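You operate a simulated robot arm through the tools that you are given. There is no shell and no other tool. Be economical: measure what you need, move in short steps, check, and stop when the job is done.

The job below is to be done with a simulated two-armed robot. You get a single attempt, and the scene is never put back.

JOB
Dip the blue petal paddle in the sealer and the yellow one in the glaze.
Fine: one dip each; hang the first in the centre slot of the paddle rack and the second in the slot by the pots.

The check looks at the end state, three seconds after you hand in, the way a careful person would. Anything else that was tipped, shoved, dropped, spilled or broken makes it a failure.

ROBOT AND FRAMES
Two 7-joint arms with two-finger parallel grippers on one trunk, on a base that drives. Base frame: it is fixed to the floor where the robot stands at the start and does not move with it; the origin is under the middle of the robot, x ahead of it, y to its left, z up. Units: mm, degrees, N and s.
The left shoulder is at the start at [60, 147, 543], the right one opposite. With the tool pointing down near the work surface each hand reaches from about 100 to 580 mm from the robot's upright axis, wherever it stands, measured 20 degrees to its own side. Places, roughly: centre rack slot [700, 200, 900]; petal sealer pot [600, 100, 900]; rack slot by the pots [700, 200, 900]; thin glaze pot [600, -100, 900]. Payload 3.43 kg a hand.
The TCP of each hand is the grasp point between the finger pads, 30 mm short of the fingertips. In the tool frame z runs along the fingers and y along their closing line. Largest opening 94 mm; finger width 28, thickness 10; the body of the gripper, 50 by 96 mm, starts 55 mm behind the TCP.
Orientation is that of the tool frame in the base frame, as a unit quaternion [x, y, z, w]. With the fingers straight down and closing along the base's y, the tool's x points along the base's -x, its y along +y and its z along -z.

CONTROLS
- The arms move only by the tool jog_arm. It takes "left_series", "right_series" or both (then of equal length, played together; a hand with none holds still); each is a list of rows, each a list of 7 numbers: the turn, a rotation vector about the tool's x, y, z in degrees, then the shift along the tool's x, y, z in mm, then the finger opening in mm, from 0 to 94. In form: [[rx, ry, rz, dx, dy, dz, fingers], ...]. A call has 1 to 12 rows; each row is the pose to reach, as a shift and turn from the pose commanded when the call began, along the tool's axes at that moment. A row lasts 0.2 s, in which the tool goes at most 50 mm and 8.6 degrees; a call with a longer step from one row to the next is refused whole, and so is a gripper value outside its range. A pose out of reach is approached as far as the arm can. The call stops where the force on the tool passes 40 N (or 10 N more than at its start, if that is more) or the arm is blocked; 0.2 s more then pass. The fingers move at their own pace (about 72 mm/s each) and stop on an object; they squeeze with about 29 N. The grip force told is the motor's: it shows also when the fingers shut on nothing. Time passes only in rows, and 0.2 s behind the last, so rows that repeat a pose let the fingers close. The reply holds the time, the measured pose of the TCP, the force on the tool along the base axes, the opening and the grip force, in the units named above and with some noise, with the torque about the TCP (base axes, N m) and any sound that the robot's microphone picked up.
- Cameras (640 x 400 px; columns grow to the right, rows downward): "scene" is now at [55.3, 11.5, 1167.9]; the picture's right is [0.28, -0.96, 0.00], its down [-0.48, -0.14, -0.87] and it looks along [0.83, 0.24, -0.50] (base axes); focal length 295 px, centre (320, 200). "left" rides on the left gripper at [76, -14, -102] in its tool frame; the picture's right is [0.18, 0.98, 0.00], its down [-0.75, 0.14, -0.64] and it looks along [-0.63, 0.12, 0.77] (tool axes); focal length 243 px, centre (320, 200). "right" rides on the right gripper at [76, 14, -103] in its tool frame; the picture's right is [-0.18, 0.98, 0.00], its down [-0.75, -0.14, -0.64] and it looks along [-0.63, -0.12, 0.77] (tool axes); focal length 243 px, centre (320, 200). There is no depth. A picture from a camera that has moved, and an enlarged one, comes with that camera's place and axes in the base frame and with its lens. The place of the scene camera against the robot may be out by one fixed shift of up to 25 mm in any direction.
- grab_frame(camera): a new picture of that camera. The clock stands still meanwhile.
- move_column(by): slides the trunk up (or, below 0, down) by that many mm; the arms and the scene camera ride with it, the base frame stays. It gives what a move gives, with no picture.
- roll_base(legs): drives the robot by 1 to 6 legs, each [ahead, left, turn to the left] in mm, mm and degrees, along the robot's own axes; the way and the turn of a leg run together, so that a leg with both is an arc; at most 1500 mm and 180 degrees a leg. The arms and the cameras ride along, it lands a little off, and it stops where it bumps. It gives what a move gives.
- pan_tilt(pan, tilt): turns the head with the scene camera to pan (to the left, within 86 degrees either way) and tilt (down, from -29 to 69), counted from straight ahead of the robot. It gives what a move gives.
- inspect(camera, box): a new picture of the part [left, top, right, bottom] of that camera's present view, enlarged. The clock stands still meanwhile.
- job_done(): hands the job in; it is judged then, once.

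Work in short steps. Places have to be worked out from the pictures, the camera data and where the tool is seen: move nearer, look again, correct. Check each grasp and each placing, and mend what went wrong. You have 120 turns and 108 pictures in all, those below and enlarged ones among them. Open the grippers and draw the arms clear of the work before you hand the job in, unless the task says otherwise; then end with one line.

The tools are called after "Request:" by a JSON object that holds its "api" and its "payload". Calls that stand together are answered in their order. jog_arm: Moves the arms, as the interface text tells. Its arguments: {"type":"object","properties":{"left_series":{"type":"array","items":{"type":"array","items":{"type":"number"}}},"right_series":{"type":"array","items":{"type":"array","items":{"type":"number"}}}},"required":[]} The other tools are called the same way: move_column (by) slides the trunk up or down; roll_base (legs) drives the base; pan_tilt (pan, tilt) turns the head that bears the scene camera; grab_frame (camera) takes a picture; inspect (camera, box) takes an enlarged picture of a part of a camera's view; job_done () hands the job in.

At the start:

```text
t: 0.0
left_ee_pos: [293.1, 245.0, 998.0]
left_orientation: [-0.001, 1.0, 0.0, 0.0]
left_ft_force: [-0.3, -0.9, -0.5]
left_wrist_torque: [0.01, 0.04, -0.01]
left_gripper_width: 94.1
left_gripper_force: 0.1
right_ee_pos: [309.4, -41.3, 1000.6]
right_orientation: [-0.001, 1.0, 0.001, 0.002]
right_ft_force: [-0.6, -0.9, 0.5]
right_wrist_torque: [0.0, -0.01, 0.01]
right_gripper_width: 94.5
right_gripper_force: 0.0
trunk travel left (down, up): [-250.0, 0.0]
robot x, y, heading: [-1.2, 1.6, -0.1]
head pan, tilt: [16.0, 29.9]
```

scene: 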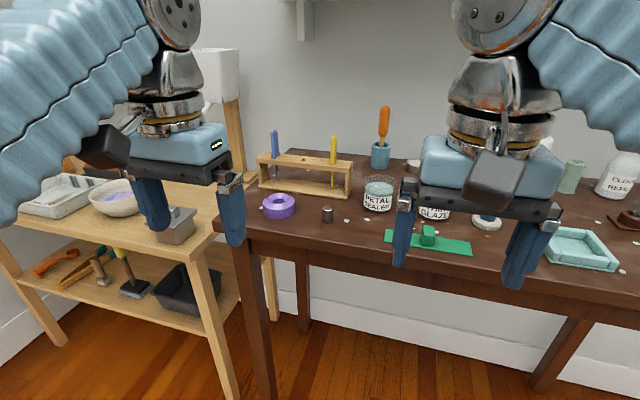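
right: 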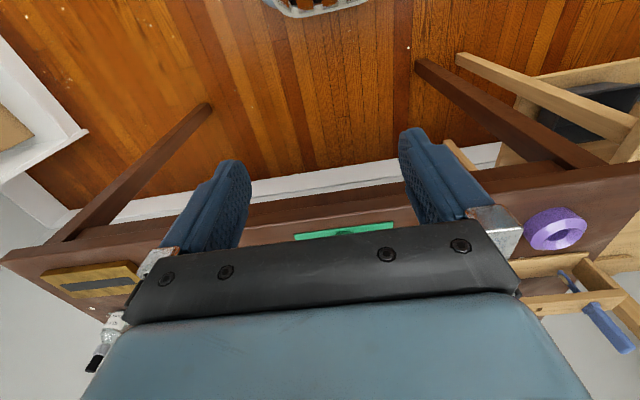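
left: 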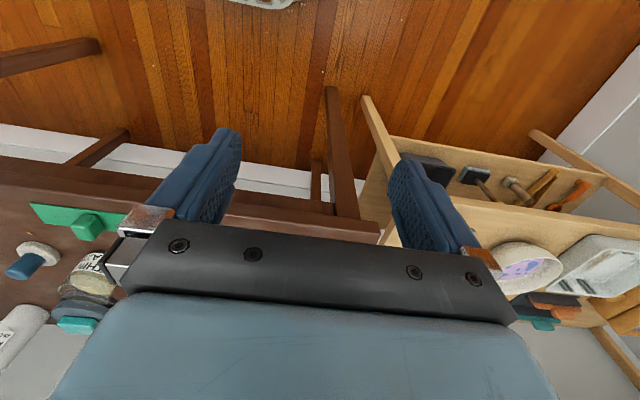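

I see the rack with blue and yellow paddles, and the pots. I'll enlarge the rack and pots area to understand the geometry.

Request:
{"api": "inspect", "payload": {"camera": "scene", "box": [230, 100, 390, 230]}}

Request:
{"api": "inspect", "payload": {"camera": "scene", "box": [350, 130, 510, 260]}}

```text
3.08 times, centred on (310, 165) of scene
camera zoom: at [55.3, 11.5, 1167.9], right [0.28, -0.96, 0.0], down [-0.48, -0.14, -0.87], along [0.83, 0.24, -0.5], focal length 907 px, centre (351, 308)
```

zoom: 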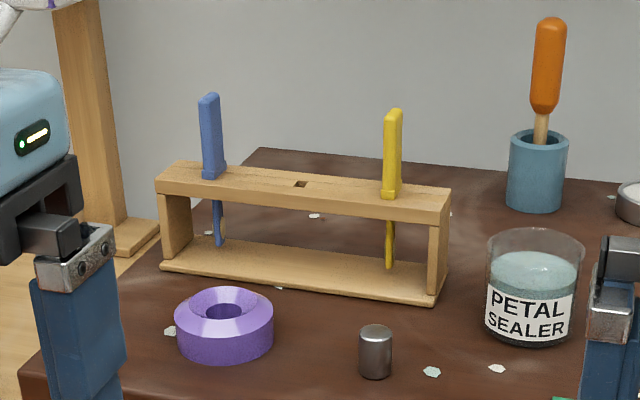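

```text
3.08 times, centred on (430, 195) of scene
camera zoom: at [55.3, 11.5, 1167.9], right [0.28, -0.96, 0.0], down [-0.48, -0.14, -0.87], along [0.83, 0.24, -0.5], focal length 907 px, centre (-18, 215)
```

zoom: 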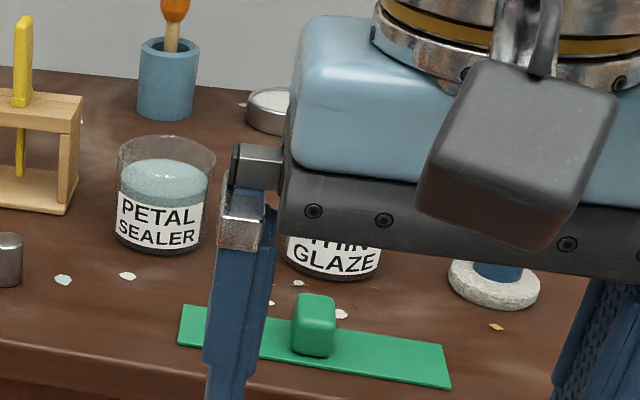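

The hands block the pots, so I move both outward sideways and look again.

Request:
{"api": "jog_arm", "payload": {"left_series": [[0, 0, 0, 0, 40, 0, 94], [0, 0, 0, 0, 80, 0, 94], [0, 0, 0, 0, 120, 0, 94], [0, 0, 0, 0, 150, 0, 94], [0, 0, 0, 0, 150, 0, 94]], "right_series": [[0, 0, 0, 0, -45, 0, 94], [0, 0, 0, 0, -90, 0, 94], [0, 0, 0, 0, -135, 0, 94], [0, 0, 0, 0, -180, 0, 94], [0, 0, 0, 0, -220, 0, 94]]}}

Request:
{"api": "grab_frame", "payload": {"camera": "scene"}}

```text
t: 1.2
left_ee_pos: [292.2, 395.7, 999.2]
left_orientation: [0.0, 1.0, 0.001, 0.0]
left_ft_force: [-0.1, 0.2, -0.3]
left_wrist_torque: [-0.01, 0.0, -0.01]
left_gripper_width: 94.0
left_gripper_force: 0.0
right_ee_pos: [304.7, -264.3, 996.9]
right_orientation: [0.0, 1.0, 0.001, 0.001]
right_ft_force: [1.0, -0.3, -0.7]
right_wrist_torque: [0.02, -0.01, -0.02]
right_gripper_width: 93.9
right_gripper_force: 0.1
trunk travel left (down, up): [-250.0, 0.0]
robot x, y, heading: [-0.1, -0.3, 0.2]
head pan, tilt: [16.0, 29.9]
```

```text
102 pictures are left
camera scene: at [55.3, 11.7, 1167.9], right [0.28, -0.96, 0.0], down [-0.48, -0.14, -0.87], along [0.83, 0.24, -0.5], focal length 295 px, centre (320, 200)
```

scene: 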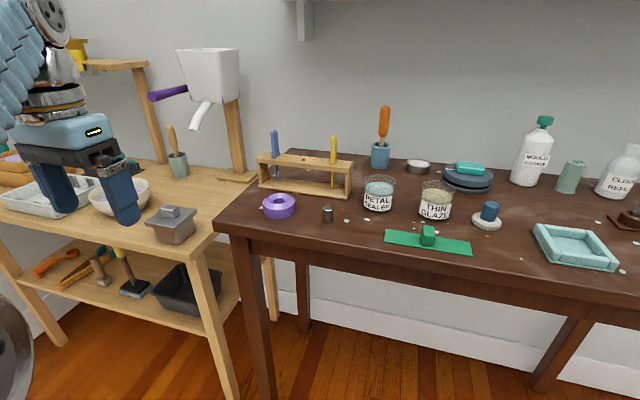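

Now I have a clear view. I'll lower the trunk 120 mm for a stereo baseline (hands are in front of the table edge) and image again.

Request:
{"api": "inspect", "payload": {"camera": "scene", "box": [240, 120, 400, 220]}}

Request:
{"api": "inspect", "payload": {"camera": "scene", "box": [350, 150, 510, 250]}}

Request:
{"api": "move_column", "payload": {"by": -120}}

Request:
{"api": "grab_frame", "payload": {"camera": "scene"}}

```text
4.00 times, centred on (320, 170) of scene
camera zoom: at [55.3, 11.7, 1167.9], right [0.28, -0.96, 0.0], down [-0.48, -0.14, -0.87], along [0.83, 0.24, -0.5], focal length 1179 px, centre (320, 320)
```

zoom: 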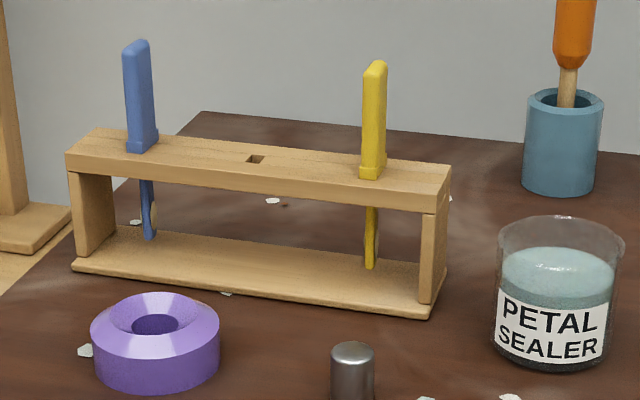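

```text
4.00 times, centred on (430, 200) of scene
camera zoom: at [55.3, 11.7, 1167.9], right [0.28, -0.96, 0.0], down [-0.48, -0.14, -0.87], along [0.83, 0.24, -0.5], focal length 1179 px, centre (-120, 200)
```

zoom: 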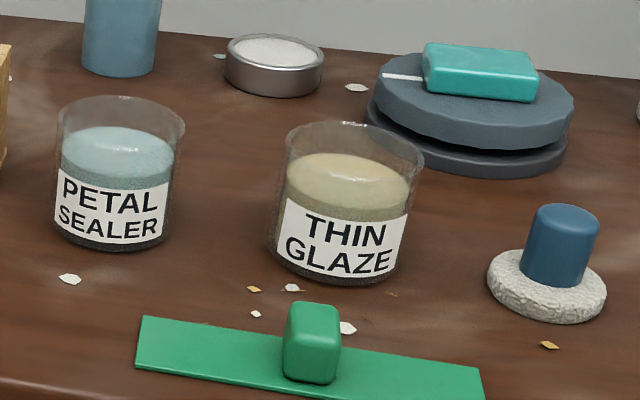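

```text
t: 2.7
left_ee_pos: [291.6, 396.5, 878.6]
left_orientation: [0.0, 1.0, 0.0, 0.0]
left_ft_force: [-0.4, 0.4, -0.5]
left_wrist_torque: [0.0, 0.02, 0.01]
left_gripper_width: 94.0
left_gripper_force: 0.1
right_ee_pos: [305.4, -264.0, 876.6]
right_orientation: [0.001, 1.0, 0.001, 0.001]
right_ft_force: [0.4, -0.1, -0.3]
right_wrist_torque: [0.01, 0.0, -0.02]
right_gripper_width: 94.0
right_gripper_force: 0.0
trunk travel left (down, up): [-130.0, 120.0]
robot x, y, heading: [-1.1, -0.8, 0.0]
head pan, tilt: [16.0, 29.9]
```

```text
99 pictures are left
camera scene: at [55.2, 11.5, 1047.9], right [0.28, -0.96, 0.0], down [-0.48, -0.14, -0.87], along [0.83, 0.24, -0.5], focal length 295 px, centre (320, 200)
```

scene: 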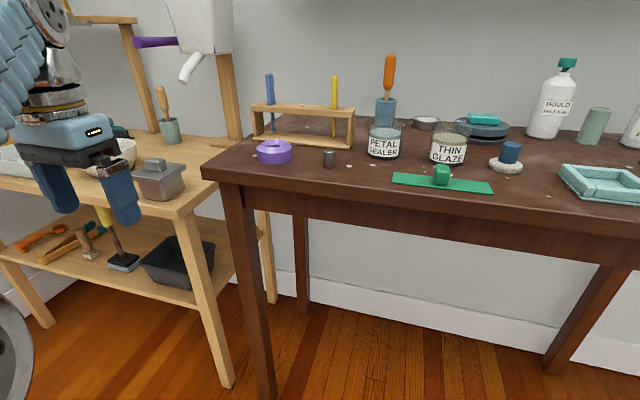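

Request:
{"api": "inspect", "payload": {"camera": "scene", "box": [240, 65, 400, 165]}}

Request:
{"api": "inspect", "payload": {"camera": "scene", "box": [350, 100, 510, 200]}}

```text
4.00 times, centred on (320, 115) of scene
camera zoom: at [55.2, 11.5, 1047.9], right [0.28, -0.96, 0.0], down [-0.48, -0.14, -0.87], along [0.83, 0.24, -0.5], focal length 1179 px, centre (320, 540)
```

zoom: 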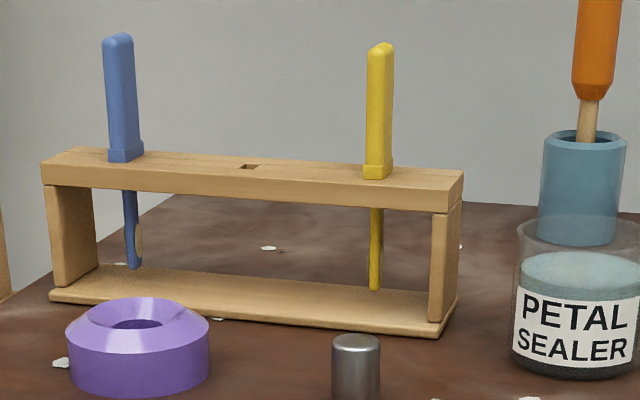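

```text
4.00 times, centred on (430, 150) of scene
camera zoom: at [55.2, 11.5, 1047.9], right [0.28, -0.96, 0.0], down [-0.48, -0.14, -0.87], along [0.83, 0.24, -0.5], focal length 1179 px, centre (-120, 400)
```

zoom: 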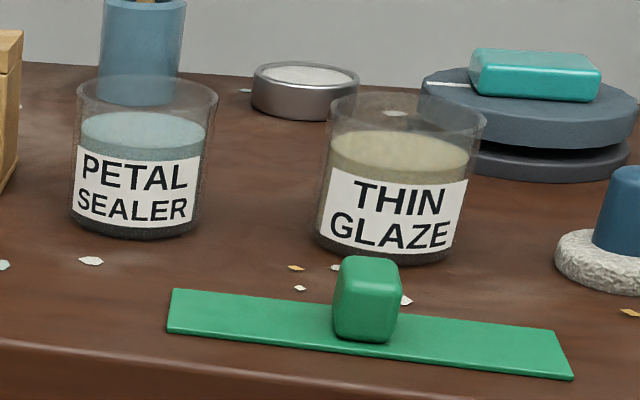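

Triangulation puts the rack top at z≈908, slots at x≈648, y≈152/222/292, table z≈834. I need to drive nearer, so I check what is beneath the table and how the base looks.

Request:
{"api": "pan_tilt", "payload": {"pan": 10, "tilt": 69}}

Request:
{"api": "grab_frame", "payload": {"camera": "scene"}}

```text
t: 3.8
left_ee_pos: [291.6, 395.7, 879.8]
left_orientation: [0.0, 1.0, 0.0, 0.001]
left_ft_force: [-0.7, 0.2, -0.1]
left_wrist_torque: [0.0, 0.03, -0.01]
left_gripper_width: 94.1
left_gripper_force: 0.2
right_ee_pos: [304.9, -263.7, 877.1]
right_orientation: [0.0, 1.0, 0.001, 0.001]
right_ft_force: [1.0, 0.0, -0.1]
right_wrist_torque: [0.0, 0.01, 0.0]
right_gripper_width: 93.9
right_gripper_force: 0.0
trunk travel left (down, up): [-130.0, 120.0]
robot x, y, heading: [-1.4, -0.5, -0.1]
head pan, tilt: [10.0, 68.8]
```

```text
96 pictures are left
camera scene: at [23.4, -3.7, 996.3], right [0.17, -0.98, 0.0], down [-0.92, -0.16, -0.36], along [0.36, 0.06, -0.93], focal length 295 px, centre (320, 200)
```

scene: 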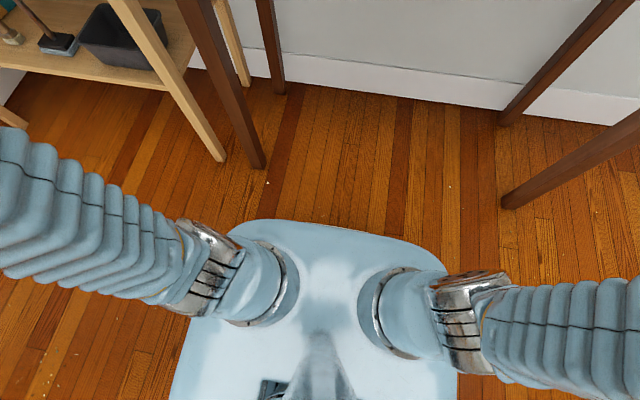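

The base can go forward about 200 mm before the legs. I raise the trunk, bring the left hand in, tilt the head back, then drive ahead.

Request:
{"api": "move_column", "payload": {"by": 120}}

Request:
{"api": "jog_arm", "payload": {"left_series": [[0, 0, 0, 0, -50, 0, 94], [0, 0, 0, 0, -100, 0, 94], [0, 0, 0, 0, -150, 0, 94], [0, 0, 0, 0, -150, 0, 94]]}}

Request:
{"api": "roll_base", "payload": {"legs": [[170, 60, 0]]}}

Request:
{"api": "pan_tilt", "payload": {"pan": 10, "tilt": 35}}

Request:
{"api": "grab_frame", "payload": {"camera": "scene"}}

Request:
{"api": "grab_frame", "payload": {"camera": "left"}}

```text
t: 5.2
left_ee_pos: [291.1, 395.3, 998.0]
left_orientation: [0.0, 1.0, 0.0, 0.0]
left_ft_force: [0.3, -0.2, -0.7]
left_wrist_torque: [-0.01, 0.02, -0.01]
left_gripper_width: 93.9
left_gripper_force: 0.1
right_ee_pos: [305.5, -262.9, 996.3]
right_orientation: [0.0, 1.0, 0.001, 0.001]
right_ft_force: [0.2, -0.3, -0.7]
right_wrist_torque: [-0.03, -0.03, 0.02]
right_gripper_width: 94.0
right_gripper_force: 0.1
trunk travel left (down, up): [-250.0, 0.0]
robot x, y, heading: [-1.6, -2.6, -0.1]
head pan, tilt: [10.0, 68.8]
```

```text
t: 6.2
left_ee_pos: [291.1, 244.5, 998.5]
left_orientation: [0.0, 1.0, 0.0, 0.0]
left_ft_force: [0.0, 0.2, 0.1]
left_wrist_torque: [0.04, 0.03, 0.01]
left_gripper_width: 94.0
left_gripper_force: 0.1
right_ee_pos: [306.4, -263.4, 997.4]
right_orientation: [0.0, 1.0, 0.002, 0.001]
right_ft_force: [0.1, -1.4, -0.1]
right_wrist_torque: [0.01, 0.0, -0.02]
right_gripper_width: 94.3
right_gripper_force: 0.1
trunk travel left (down, up): [-250.0, 0.0]
robot x, y, heading: [1.4, -3.2, 0.1]
head pan, tilt: [10.0, 68.8]
```

```text
t: 7.8
left_ee_pos: [462.5, 305.3, 999.2]
left_orientation: [0.001, 1.0, 0.0, 0.0]
left_ft_force: [-0.8, -0.2, -0.4]
left_wrist_torque: [-0.03, -0.02, -0.02]
left_gripper_width: 94.2
left_gripper_force: 0.1
right_ee_pos: [476.5, -204.2, 997.2]
right_orientation: [0.001, 1.0, 0.001, 0.002]
right_ft_force: [-0.2, -0.4, -0.2]
right_wrist_torque: [0.01, -0.01, 0.01]
right_gripper_width: 94.2
right_gripper_force: 0.1
trunk travel left (down, up): [-250.0, 0.0]
robot x, y, heading: [170.7, 61.6, -0.1]
head pan, tilt: [10.0, 68.8]
```

```text
t: 8.8
left_ee_pos: [463.4, 305.2, 999.4]
left_orientation: [0.001, 1.0, 0.0, -0.001]
left_ft_force: [-0.1, 0.6, -0.8]
left_wrist_torque: [0.01, -0.03, 0.02]
left_gripper_width: 94.2
left_gripper_force: 0.0
right_ee_pos: [478.4, -203.2, 996.9]
right_orientation: [0.001, 1.0, 0.001, 0.002]
right_ft_force: [-0.1, 0.7, 1.5]
right_wrist_torque: [-0.02, -0.03, 0.01]
right_gripper_width: 94.0
right_gripper_force: 0.1
trunk travel left (down, up): [-250.0, 0.0]
robot x, y, heading: [173.3, 60.5, -0.2]
head pan, tilt: [10.0, 35.0]
```

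```text
95 pictures are left
camera scene: at [226.1, 62.1, 1159.9], right [0.17, -0.98, 0.0], down [-0.57, -0.1, -0.82], along [0.81, 0.14, -0.57], focal length 295 px, centre (320, 200)
```

scene: 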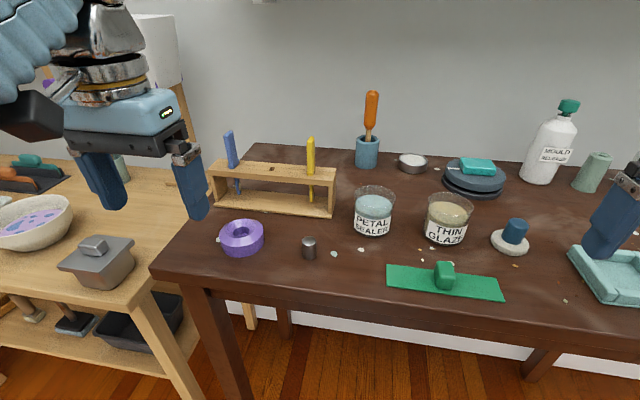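

```text
94 pictures are left
camera left: at [387.1, 291.2, 1101.2], right [-0.18, 0.98, 0.0], down [0.75, 0.14, 0.64], along [0.63, 0.12, -0.77], focal length 243 px, centre (320, 200)
```

left: 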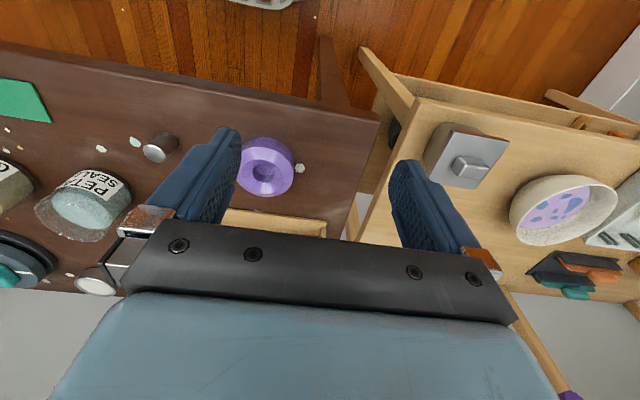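

Both views are good. I zoom on the left hand and the rack together to calibrate the scene camera with the known fingertips.

Request:
{"api": "inspect", "payload": {"camera": "scene", "box": [80, 115, 240, 215]}}

Request:
{"api": "inspect", "payload": {"camera": "scene", "box": [200, 120, 360, 220]}}

Request:
{"api": "inspect", "payload": {"camera": "scene", "box": [340, 160, 500, 260]}}

```text
4.00 times, centred on (160, 165) of scene
camera zoom: at [226.1, 62.1, 1159.9], right [0.17, -0.98, 0.0], down [-0.57, -0.1, -0.82], along [0.81, 0.14, -0.57], focal length 1179 px, centre (960, 340)
```

zoom: 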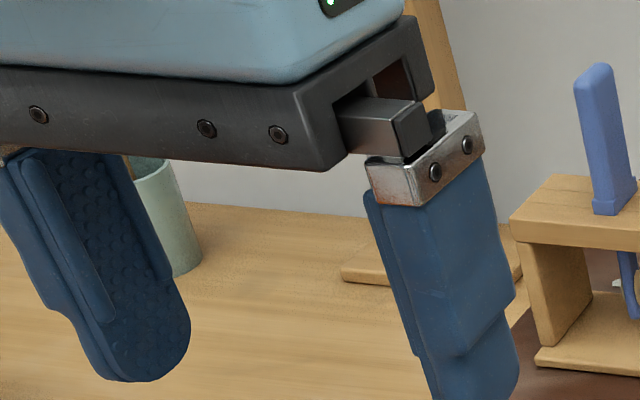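

```text
4.00 times, centred on (280, 170) of scene
camera zoom: at [226.1, 62.1, 1159.9], right [0.17, -0.98, 0.0], down [-0.57, -0.1, -0.82], along [0.81, 0.14, -0.57], focal length 1179 px, centre (480, 320)
```

zoom: 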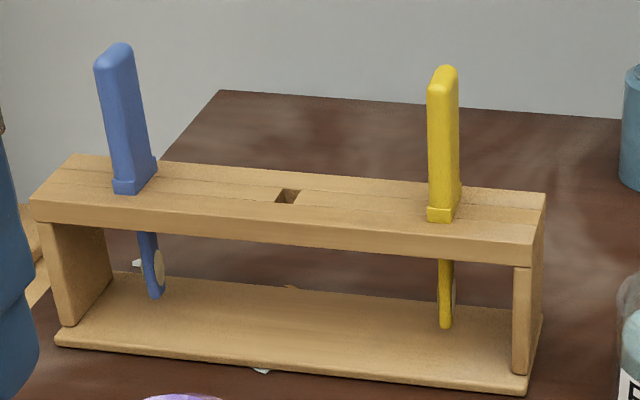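

```text
4.00 times, centred on (420, 210) of scene
camera zoom: at [226.1, 62.1, 1159.9], right [0.17, -0.98, 0.0], down [-0.57, -0.1, -0.82], along [0.81, 0.14, -0.57], focal length 1179 px, centre (-80, 160)
```

zoom: 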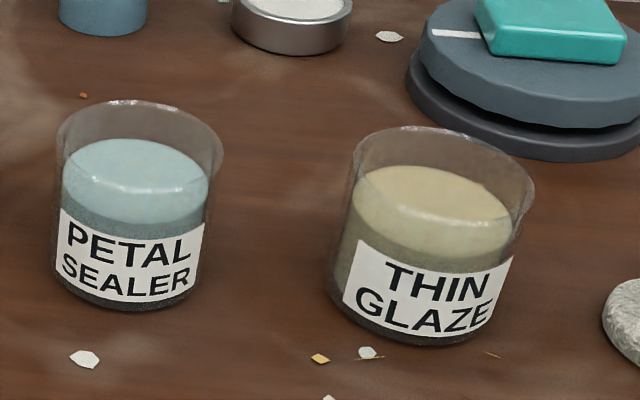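

Calibration: the scene camera reads about (8, 13, 14) mm short, so the blue handle should be near (668, 306), top z≈983. I advance the left hand 150 mm with fingers straddling its line, then look.

Request:
{"api": "jog_arm", "payload": {"left_series": [[0, 0, 0, -40, 0, 0, 94], [0, 0, 0, -80, 0, 0, 94], [0, 0, 0, -120, 0, 0, 94], [0, 0, 0, -150, 0, 0, 94], [0, 0, 0, -150, 0, 0, 94]]}}

Request:
{"api": "grab_frame", "payload": {"camera": "left"}}

Request:
{"api": "grab_frame", "payload": {"camera": "scene"}}

```text
t: 9.9
left_ee_pos: [600.3, 304.0, 987.1]
left_orientation: [0.001, 1.0, 0.0, 0.0]
left_ft_force: [0.0, 0.9, -0.7]
left_wrist_torque: [0.01, 0.0, 0.02]
left_gripper_width: 94.6
left_gripper_force: 0.1
left hand out of reach, approached as far as the arm can: row 3, 4, 5
right_ee_pos: [477.1, -202.2, 998.0]
right_orientation: [-0.001, 1.0, -0.001, 0.0]
right_ft_force: [0.2, 0.9, 1.1]
right_wrist_torque: [-0.07, -0.02, -0.01]
right_gripper_width: 93.9
right_gripper_force: 0.0
trunk travel left (down, up): [-250.0, 0.0]
robot x, y, heading: [169.7, 59.0, -0.3]
head pan, tilt: [10.0, 35.0]
```

```text
90 pictures are left
camera left: at [524.1, 290.3, 1089.8], right [-0.18, 0.98, 0.0], down [0.75, 0.14, 0.64], along [0.63, 0.12, -0.77], focal length 243 px, centre (320, 200)
```

left: 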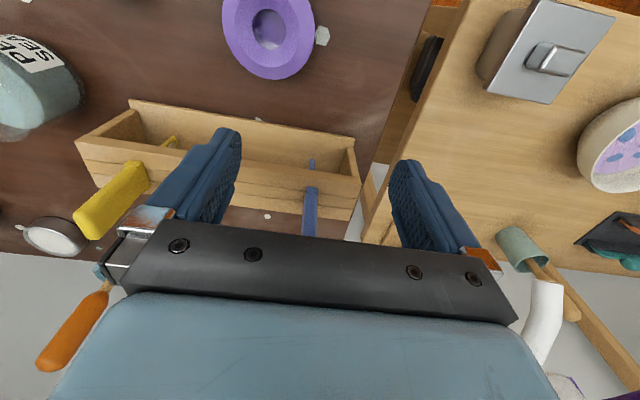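

```text
89 pictures are left
camera scene: at [226.2, 63.2, 1159.9], right [0.17, -0.98, 0.0], down [-0.57, -0.1, -0.82], along [0.81, 0.14, -0.57], focal length 295 px, centre (320, 200)
```

scene: 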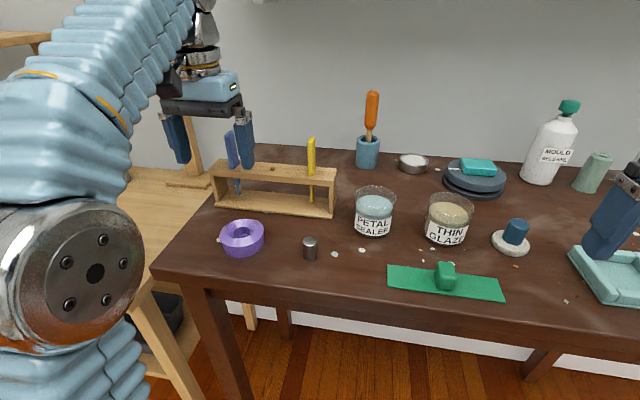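

The arm ran out of reach at this height, but the wrist view shows the blue handle centred between the fingers in y. I retract the hand and drive 100 mm closer.

Request:
{"api": "jog_arm", "payload": {"left_series": [[0, 0, 0, 40, 0, 0, 94], [0, 0, 0, 80, 0, 0, 94], [0, 0, 0, 110, 0, 0, 94], [0, 0, 0, 110, 0, 0, 94]]}}

Request:
{"api": "roll_base", "payload": {"legs": [[100, 0, 0]]}}

Request:
{"api": "grab_frame", "payload": {"camera": "scene"}}

Request:
{"api": "grab_frame", "payload": {"camera": "left"}}

```text
t: 10.9
left_ee_pos: [489.6, 304.4, 988.5]
left_orientation: [0.0, 1.0, 0.001, 0.0]
left_ft_force: [-0.2, 0.2, 0.8]
left_wrist_torque: [0.05, -0.01, 0.01]
left_gripper_width: 93.9
left_gripper_force: 0.1
right_ee_pos: [476.5, -203.5, 997.1]
right_orientation: [0.001, 1.0, -0.001, 0.001]
right_ft_force: [-0.5, 0.0, -0.3]
right_wrist_torque: [0.02, -0.04, 0.03]
right_gripper_width: 94.0
right_gripper_force: 0.1
trunk travel left (down, up): [-250.0, 0.0]
robot x, y, heading: [171.8, 59.2, -0.3]
head pan, tilt: [10.0, 35.0]
```

```text
t: 12.1
left_ee_pos: [590.3, 305.3, 987.4]
left_orientation: [0.0, 1.0, 0.0, -0.001]
left_ft_force: [0.5, 0.4, -1.1]
left_wrist_torque: [-0.01, -0.05, 0.02]
left_gripper_width: 93.9
left_gripper_force: 0.0
right_ee_pos: [577.4, -203.3, 996.8]
right_orientation: [-0.001, 1.0, 0.001, 0.001]
right_ft_force: [0.1, -0.1, 1.1]
right_wrist_torque: [-0.03, -0.03, 0.0]
right_gripper_width: 94.1
right_gripper_force: 0.1
trunk travel left (down, up): [-250.0, 0.0]
robot x, y, heading: [274.4, 58.7, -0.2]
head pan, tilt: [10.0, 35.0]
```

```text
88 pictures are left
camera scene: at [326.7, 62.1, 1160.0], right [0.17, -0.98, 0.0], down [-0.56, -0.1, -0.82], along [0.81, 0.14, -0.57], focal length 295 px, centre (320, 200)
```

scene: 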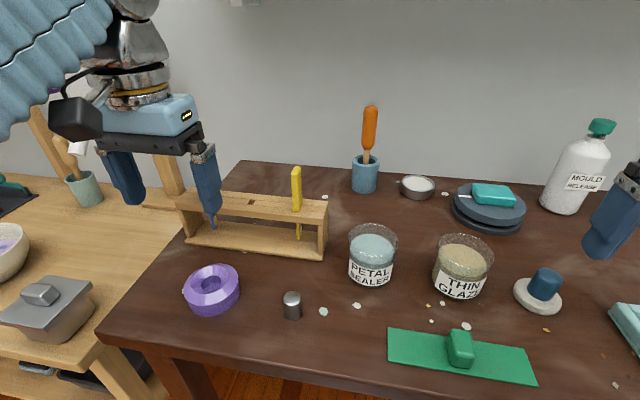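

```text
87 pictures are left
camera left: at [514.9, 290.9, 1089.7], right [-0.18, 0.98, 0.0], down [0.75, 0.14, 0.64], along [0.63, 0.12, -0.77], focal length 243 px, centre (320, 200)
```

left: 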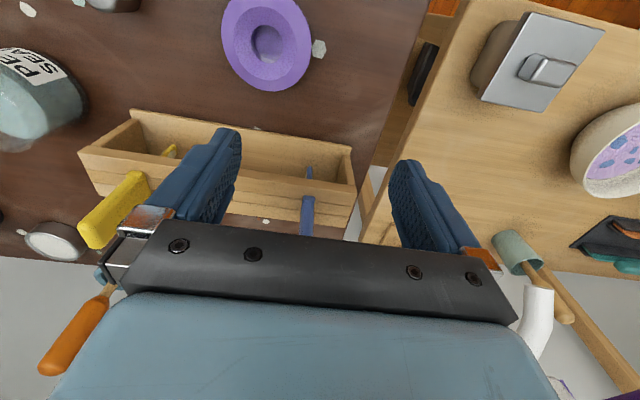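

I'll zoom the wrist view on the blue handle and rack to fix its position precisely.

Request:
{"api": "inspect", "payload": {"camera": "left", "box": [230, 140, 390, 240]}}

Request:
{"api": "inspect", "payload": {"camera": "left", "box": [60, 100, 220, 200]}}

```text
4.00 times, centred on (310, 190) of left
camera zoom: at [514.9, 290.9, 1089.7], right [-0.18, 0.98, 0.0], down [0.75, 0.14, 0.64], along [0.63, 0.12, -0.77], focal length 970 px, centre (360, 240)
```

zoom: 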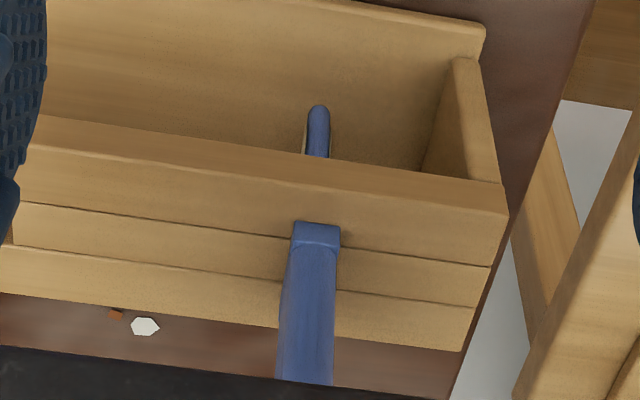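

```text
4.00 times, centred on (140, 150) of left
camera zoom: at [514.9, 290.9, 1089.7], right [-0.18, 0.98, 0.0], down [0.75, 0.14, 0.64], along [0.63, 0.12, -0.77], focal length 970 px, centre (1040, 400)
```

zoom: 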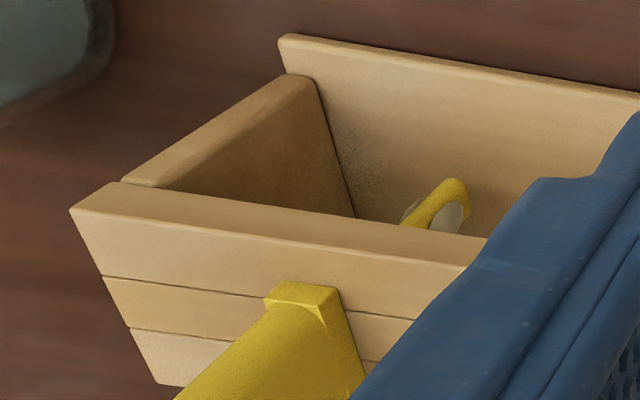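

From stereo of both cameras: rack top z≈925, slots x≈658.5, y≈307 (blue), 236 (centre), 166 (yellow). Lifting straight up would exceed reach, so I'll pitch the hand 45° forward (fingers pointing forward-down) first.

Request:
{"api": "jog_arm", "payload": {"left_series": [[0, -8, 0, 0, 0, 0, 94], [0, -16, 0, 0, 0, 0, 94], [0, -24, 0, 0, 0, 0, 94], [0, -32, 0, 0, 0, 0, 94], [0, -40, 0, 0, 0, 0, 94], [0, -45, 0, 0, 0, 0, 94], [0, -45, 0, 0, 0, 0, 94]]}}

Request:
{"api": "grab_frame", "payload": {"camera": "left"}}

Request:
{"api": "grab_frame", "payload": {"camera": "scene"}}

```text
t: 13.7
left_ee_pos: [590.1, 304.8, 987.1]
left_orientation: [0.0, 0.923, -0.001, 0.384]
left_ft_force: [0.3, 0.7, 0.2]
left_wrist_torque: [-0.02, 0.02, 0.01]
left_gripper_width: 94.0
left_gripper_force: 0.2
right_ee_pos: [578.9, -203.4, 996.2]
right_orientation: [0.0, 1.0, 0.001, 0.001]
right_ft_force: [1.1, 0.4, -0.1]
right_wrist_torque: [0.03, -0.01, 0.0]
right_gripper_width: 94.1
right_gripper_force: 0.1
trunk travel left (down, up): [-250.0, 0.0]
robot x, y, heading: [272.5, 58.9, 0.2]
head pan, tilt: [10.0, 35.0]
```

```text
84 pictures are left
camera left: at [464.3, 290.8, 1005.2], right [-0.13, 0.98, -0.13], down [0.08, 0.14, 0.99], along [0.99, 0.12, -0.09], focal length 243 px, centre (320, 200)
```

left: 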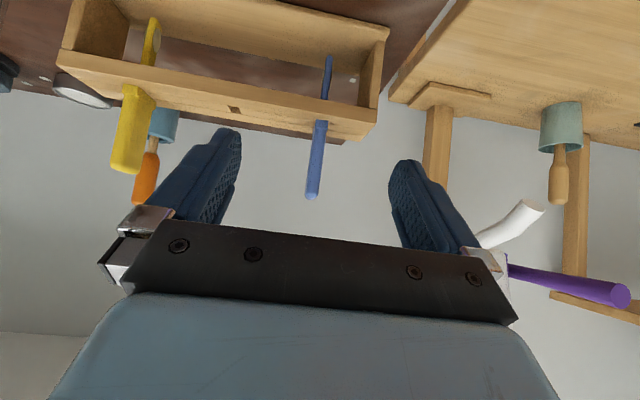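

```text
83 pictures are left
camera scene: at [326.8, 62.1, 1160.0], right [0.17, -0.98, 0.0], down [-0.56, -0.1, -0.82], along [0.81, 0.14, -0.57], focal length 295 px, centre (320, 200)
```

scene: 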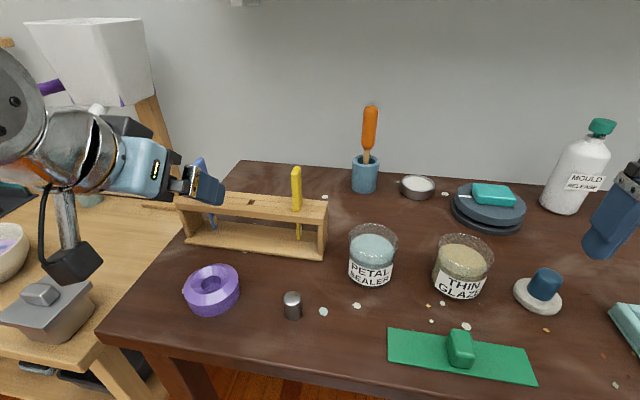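

The view confirms: blue handle base at (≈651, 305), top z≈986, centre slot at (658.7, 237). I advance to the grasp pose with fingers straddling the handle.

Request:
{"api": "jog_arm", "payload": {"left_series": [[0, 0, 0, -16, 0, 31, 94], [0, 0, 0, -33, 1.5, 62, 94], [0, 0, 0, -33, 1.5, 62, 94]]}}

Request:
{"api": "grab_frame", "payload": {"camera": "left"}}

Request:
{"api": "inspect", "payload": {"camera": "scene", "box": [140, 130, 300, 230]}}

```text
t: 14.5
left_ee_pos: [657.8, 308.7, 965.4]
left_orientation: [-0.001, 0.924, 0.0, 0.383]
left_ft_force: [-0.3, 0.5, -0.1]
left_wrist_torque: [0.01, 0.03, -0.02]
left_gripper_width: 94.0
left_gripper_force: 0.0
right_ee_pos: [578.9, -205.0, 996.6]
right_orientation: [0.0, 1.0, 0.0, 0.0]
right_ft_force: [0.4, 0.4, -0.3]
right_wrist_torque: [-0.02, 0.01, 0.0]
right_gripper_width: 93.8
right_gripper_force: 0.1
trunk travel left (down, up): [-250.0, 0.0]
robot x, y, heading: [271.8, 59.4, 0.1]
head pan, tilt: [10.0, 35.0]
```

```text
82 pictures are left
camera left: at [531.4, 294.6, 982.7], right [-0.13, 0.98, -0.13], down [0.08, 0.14, 0.99], along [0.99, 0.12, -0.1], focal length 243 px, centre (320, 200)
```

left: 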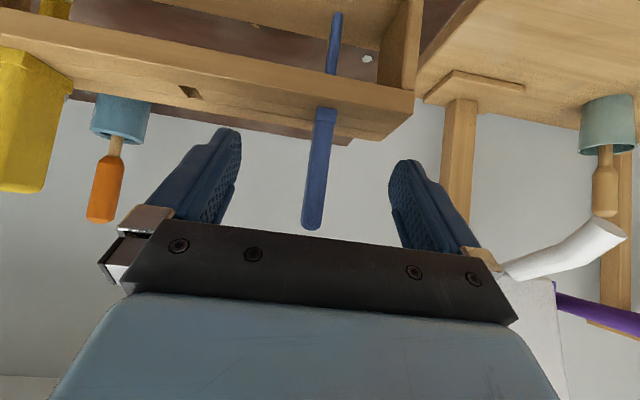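

```text
4.00 times, centred on (220, 180) of scene
camera zoom: at [327.1, 62.1, 1159.9], right [0.17, -0.98, 0.0], down [-0.57, -0.1, -0.82], along [0.81, 0.14, -0.57], focal length 1179 px, centre (720, 280)
```

zoom: 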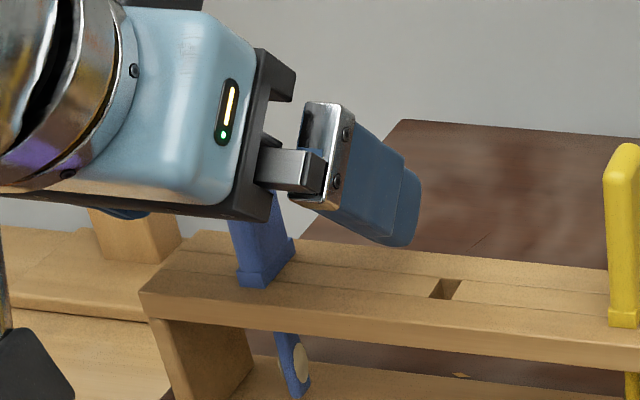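

The handle sits at y≈307; I shift 1.5 mm and close gently on it.

Request:
{"api": "jog_arm", "payload": {"left_series": [[0, 0, 0, 0, -1.7, 0, 94], [0, 0, 0, 0, -1.7, 0, 30], [0, 0, 0, 0, -1.7, 0, 0], [0, 0, 0, 0, -1.7, 0, 0], [0, 0, 0, 0, -1.7, 0, 0], [0, 0, 0, 0, -1.7, 0, 0]]}}

Request:
{"api": "grab_frame", "payload": {"camera": "left"}}

```text
t: 15.9
left_ee_pos: [657.8, 306.5, 965.4]
left_orientation: [0.0, 0.924, 0.0, 0.383]
left_ft_force: [0.4, -0.9, -0.2]
left_wrist_torque: [-0.04, -0.01, 0.01]
left_gripper_width: 12.9
left_gripper_force: 13.0
right_ee_pos: [579.1, -202.2, 997.1]
right_orientation: [0.0, 1.0, 0.001, 0.001]
right_ft_force: [-0.1, -0.2, 0.0]
right_wrist_torque: [0.02, 0.01, -0.01]
right_gripper_width: 94.0
right_gripper_force: 0.1
trunk travel left (down, up): [-250.0, 0.0]
robot x, y, heading: [267.9, 63.3, -0.2]
head pan, tilt: [10.0, 35.0]
```

```text
80 pictures are left
camera left: at [530.8, 292.4, 983.5], right [-0.13, 0.98, -0.13], down [0.08, 0.14, 0.99], along [0.99, 0.12, -0.1], focal length 243 px, centre (320, 200)
```

left: 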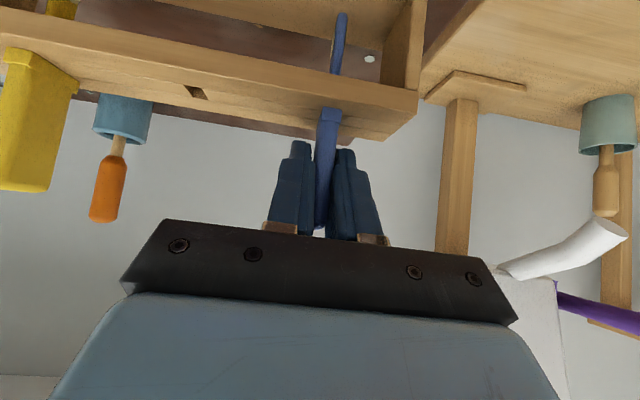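

Gripped (12.9 mm). I lift straight up in steps, first 40 mm.

Request:
{"api": "jog_arm", "payload": {"left_series": [[0, 0, 0, 0, 0, 0, 0], [0, 0, 0, -7, 0, -7, 0], [0, 0, 0, -14, 0, -14, 0], [0, 0, 0, -21, 0, -21, 0], [0, 0, 0, -28, 0, -28, 0]]}}

Request:
{"api": "inspect", "payload": {"camera": "scene", "box": [140, 130, 300, 230]}}

```text
t: 17.1
left_ee_pos: [658.0, 305.5, 1005.7]
left_orientation: [-0.001, 0.924, 0.001, 0.382]
left_ft_force: [-0.6, 0.1, -0.5]
left_wrist_torque: [-0.03, -0.01, 0.02]
left_gripper_width: 13.3
left_gripper_force: 11.7
right_ee_pos: [578.3, -203.1, 996.5]
right_orientation: [0.0, 1.0, 0.0, 0.001]
right_ft_force: [0.0, -0.3, -0.3]
right_wrist_torque: [0.01, -0.01, -0.04]
right_gripper_width: 94.0
right_gripper_force: 0.0
trunk travel left (down, up): [-250.0, 0.0]
robot x, y, heading: [269.8, 57.8, 0.1]
head pan, tilt: [10.0, 35.0]
```

```text
4.00 times, centred on (220, 180) of scene
camera zoom: at [326.9, 62.1, 1159.9], right [0.17, -0.98, 0.0], down [-0.56, -0.1, -0.82], along [0.81, 0.14, -0.57], focal length 1179 px, centre (720, 280)
```

zoom: 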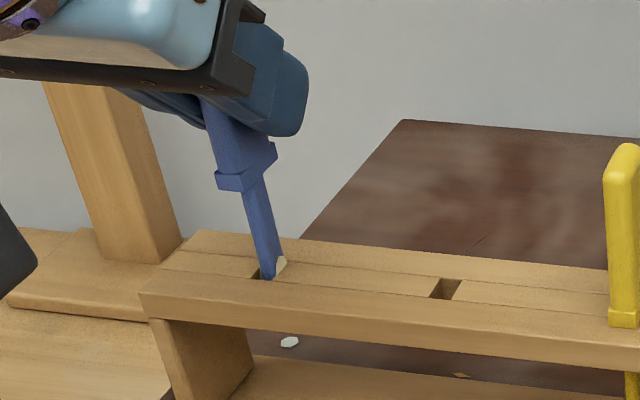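

The paddle rises cleanly. I lift another 50 mm, then check tip clearance.

Request:
{"api": "jog_arm", "payload": {"left_series": [[0, 0, 0, -9, 0, -9, 0], [0, 0, 0, -18, 0, -18, 0], [0, 0, 0, -27, 0, -27, 0], [0, 0, 0, -36, 0, -36, 0], [0, 0, 0, -36, 0, -36, 0]]}}

Request:
{"api": "inspect", "payload": {"camera": "scene", "box": [140, 90, 300, 190]}}

Request:
{"api": "grab_frame", "payload": {"camera": "left"}}

```text
t: 18.3
left_ee_pos: [659.6, 305.7, 1056.8]
left_orientation: [0.0, 0.924, 0.0, 0.382]
left_ft_force: [0.1, 0.1, 0.3]
left_wrist_torque: [-0.02, -0.02, 0.0]
left_gripper_width: 13.6
left_gripper_force: 11.9
right_ee_pos: [578.1, -204.4, 996.7]
right_orientation: [0.0, 1.0, 0.001, 0.001]
right_ft_force: [-0.5, 0.0, -0.2]
right_wrist_torque: [0.01, 0.01, 0.03]
right_gripper_width: 94.1
right_gripper_force: 0.0
trunk travel left (down, up): [-250.0, 0.0]
robot x, y, heading: [271.5, 61.9, 0.0]
head pan, tilt: [10.0, 35.0]
```

```text
4.00 times, centred on (220, 140) of scene
camera zoom: at [326.9, 62.1, 1160.0], right [0.17, -0.98, 0.0], down [-0.56, -0.1, -0.82], along [0.81, 0.14, -0.57], focal length 1179 px, centre (720, 440)
```

zoom: 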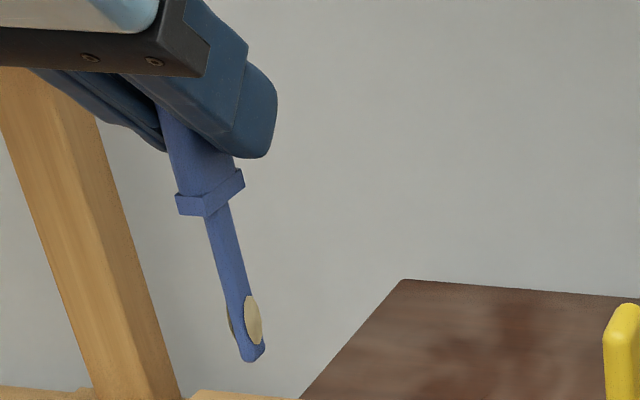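

```text
77 pictures are left
camera left: at [531.9, 290.8, 1075.1], right [-0.13, 0.98, -0.13], down [0.08, 0.14, 0.99], along [0.99, 0.12, -0.1], focal length 243 px, centre (320, 200)
```

left: 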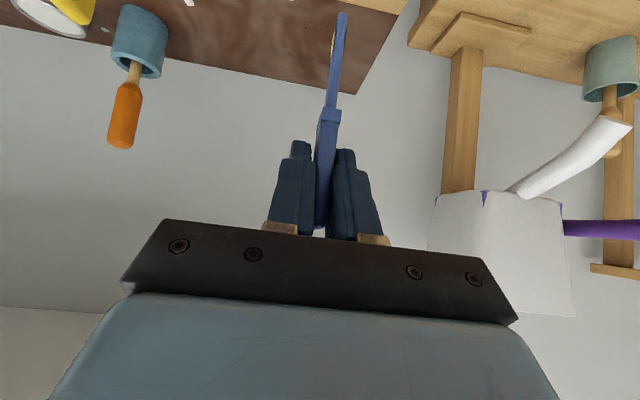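

The tip is at about TCP−103 mm, with the petal disc just above it. Now I zoom on the pots from this closer camera to locate their rims and liquid levels.

Request:
{"api": "inspect", "payload": {"camera": "scene", "box": [330, 210, 490, 310]}}

Request:
{"api": "grab_frame", "payload": {"camera": "right"}}

```text
4.00 times, centred on (410, 260) of scene
camera zoom: at [326.9, 62.1, 1160.0], right [0.17, -0.98, 0.0], down [-0.56, -0.1, -0.82], along [0.81, 0.14, -0.57], focal length 1179 px, centre (-40, -40)
```

zoom: 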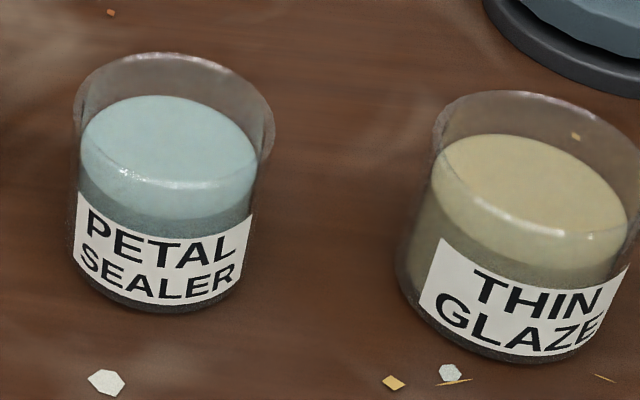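

```text
75 pictures are left
camera right: at [502.4, -189.5, 1099.6], right [0.18, 0.98, 0.0], down [0.75, -0.14, 0.64], along [0.63, -0.12, -0.77], focal length 243 px, centre (320, 200)
```

right: 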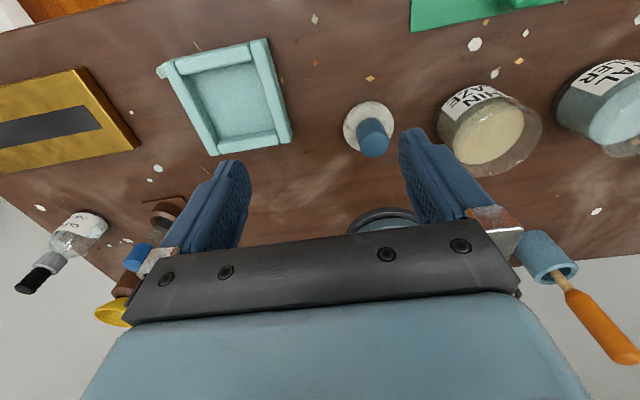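

Sealer pot: centre ≈(621, 55), rim z≈910, liquid z≈894, bottom ≈851. I carry the paddle back away from the rack, sideways and over the sealer pot, keeping the tip at z≈954.

Request:
{"api": "jog_arm", "payload": {"left_series": [[0, 0, 0, 21, 0, -21, 0], [0, 0, 0, 42, 0, -42, 0], [0, 0, 0, 60, 0, -60, 0], [0, 0, 0, 60, -40, -60, 0], [0, 0, 0, 60, -80, -60, 0], [0, 0, 0, 60, -120, -60, 0], [0, 0, 0, 60, -160, -60, 0], [0, 0, 0, 60, -200, -60, 0], [0, 0, 0, 60, -240, -60, 0], [0, 0, 0, 45, -250, -45, 0], [0, 0, 0, 27, -250, -27, 0], [0, 0, 0, 27, -250, -27, 0]]}}

Request:
{"api": "grab_frame", "payload": {"camera": "scene"}}

Request:
{"api": "grab_frame", "payload": {"camera": "left"}}

```text
t: 20.9
left_ee_pos: [620.2, 54.5, 1056.3]
left_orientation: [0.001, 0.924, 0.0, 0.383]
left_ft_force: [0.6, -0.3, 0.4]
left_wrist_torque: [-0.01, 0.03, -0.03]
left_gripper_width: 13.1
left_gripper_force: 12.7
right_ee_pos: [577.2, -204.0, 997.2]
right_orientation: [0.0, 1.0, 0.001, 0.001]
right_ft_force: [0.9, -0.5, 0.1]
right_wrist_torque: [0.01, -0.01, 0.0]
right_gripper_width: 93.9
right_gripper_force: 0.0
trunk travel left (down, up): [-250.0, 0.0]
robot x, y, heading: [270.3, 56.7, 0.0]
head pan, tilt: [10.0, 35.0]
```

```text
74 pictures are left
camera scene: at [327.1, 62.0, 1159.9], right [0.17, -0.98, 0.0], down [-0.56, -0.1, -0.82], along [0.81, 0.14, -0.57], focal length 295 px, centre (320, 200)
```

scene: 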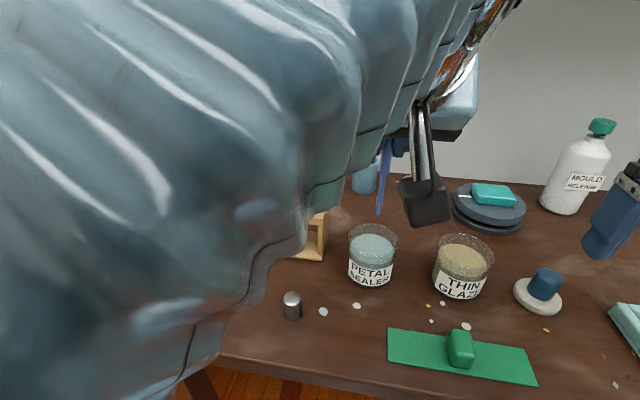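

```text
73 pictures are left
camera left: at [493.8, 40.9, 1075.1], right [-0.13, 0.98, -0.13], down [0.08, 0.14, 0.99], along [0.99, 0.12, -0.1], focal length 243 px, centre (320, 200)
```

left: 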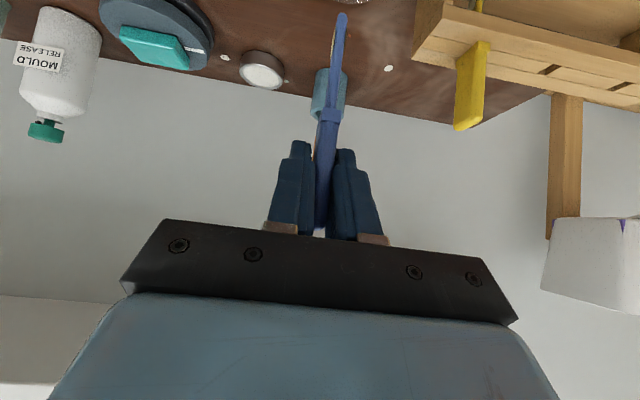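

Prediction of the tip in the scene picture matches to a pixel. I descend partly so the tip just enters the rim, then check.

Request:
{"api": "jog_arm", "payload": {"left_series": [[0, 0, 0, 9, 0, 9, 0], [0, 0, 0, 18, 0, 18, 0], [0, 0, 0, 26, 0, 26, 0], [0, 0, 0, 33, 0, 33, 0], [0, 0, 0, 33, 0, 33, 0]]}}

Request:
{"api": "inspect", "payload": {"camera": "scene", "box": [320, 180, 480, 280]}}

Request:
{"api": "grab_frame", "payload": {"camera": "left"}}

```text
t: 22.1
left_ee_pos: [620.4, 56.3, 1010.1]
left_orientation: [0.0, 0.924, 0.0, 0.382]
left_ft_force: [0.3, 0.0, -0.1]
left_wrist_torque: [0.01, 0.02, -0.04]
left_gripper_width: 13.3
left_gripper_force: 12.1
right_ee_pos: [578.0, -202.9, 997.4]
right_orientation: [0.0, 1.0, 0.001, 0.001]
right_ft_force: [-0.4, 0.2, -0.1]
right_wrist_torque: [0.01, -0.01, 0.0]
right_gripper_width: 94.0
right_gripper_force: 0.0
trunk travel left (down, up): [-250.0, 0.0]
robot x, y, heading: [267.7, 60.2, 0.3]
head pan, tilt: [10.0, 35.0]
```

```text
4.00 times, centred on (400, 230) of scene
camera zoom: at [326.9, 62.0, 1160.0], right [0.17, -0.98, 0.0], down [-0.56, -0.1, -0.82], along [0.81, 0.14, -0.57], focal length 1179 px, centre (0, 80)
```

zoom: 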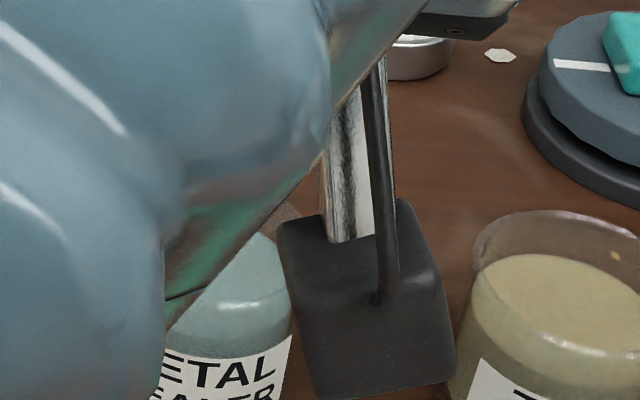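

```text
71 pictures are left
camera left: at [493.7, 40.7, 1029.3], right [-0.13, 0.98, -0.13], down [0.08, 0.14, 0.99], along [0.99, 0.12, -0.1], focal length 243 px, centre (320, 200)
```

left: 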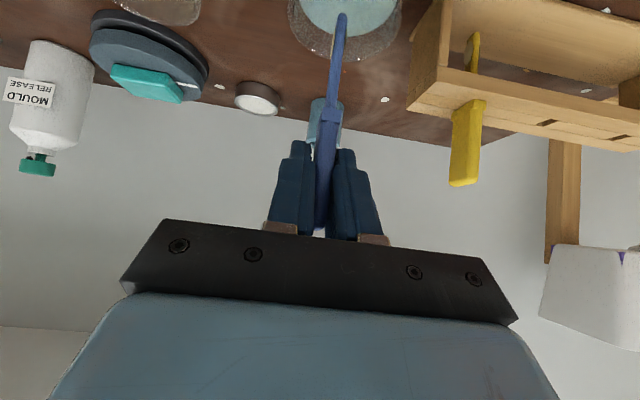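

The wrist view shows the paddle tip in the middle of the sealer's rim. I lower the remaining ~46 mm slowly, keep it in a moment, and bring it straight up.

Request:
{"api": "jog_arm", "payload": {"left_series": [[0, 0, 0, 8, -0.5, 8, 0], [0, 0, 0, 16, -0.5, 16, 0], [0, 0, 0, 24, -0.5, 24, 0], [0, 0, 0, 30, -0.5, 30, 0], [0, 0, 0, 33, -0.5, 33, 0], [0, 0, 0, 33, -0.5, 33, 0], [0, 0, 0, 33, -0.5, 33, 0]]}}

Request:
{"api": "grab_frame", "payload": {"camera": "left"}}

Request:
{"api": "grab_frame", "payload": {"camera": "right"}}

```text
t: 23.7
left_ee_pos: [620.1, 53.4, 964.1]
left_orientation: [-0.001, 0.924, 0.0, 0.382]
left_ft_force: [0.4, -1.0, -0.7]
left_wrist_torque: [-0.02, -0.04, 0.01]
left_gripper_width: 13.3
left_gripper_force: 12.1
right_ee_pos: [577.7, -204.1, 997.8]
right_orientation: [0.0, 1.0, 0.001, 0.0]
right_ft_force: [0.0, 0.0, 0.4]
right_wrist_torque: [-0.04, -0.01, -0.03]
right_gripper_width: 94.3
right_gripper_force: 0.1
trunk travel left (down, up): [-250.0, 0.0]
robot x, y, heading: [274.6, 60.4, -0.2]
head pan, tilt: [10.0, 35.0]
```

```text
70 pictures are left
camera left: at [493.7, 39.2, 982.5], right [-0.13, 0.98, -0.13], down [0.08, 0.14, 0.99], along [0.99, 0.12, -0.1], focal length 243 px, centre (320, 200)
```

left: 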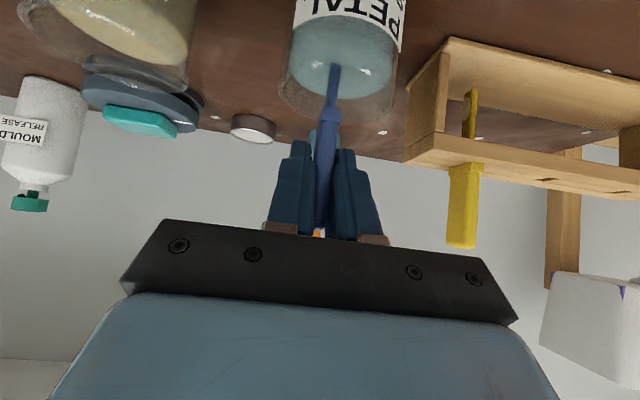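

```text
69 pictures are left
camera right: at [502.4, -189.5, 1099.6], right [0.18, 0.98, 0.0], down [0.75, -0.14, 0.64], along [0.63, -0.12, -0.77], focal length 243 px, centre (320, 200)
```

right: 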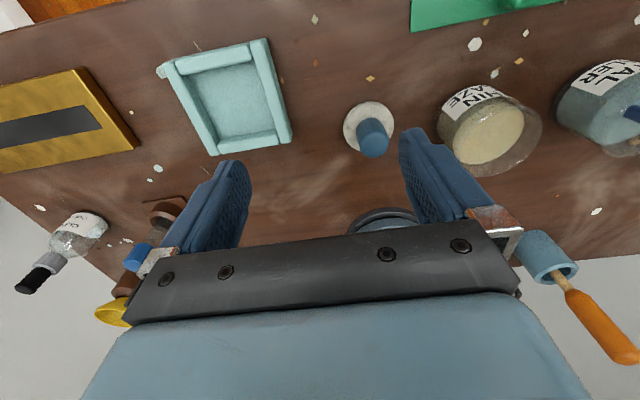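

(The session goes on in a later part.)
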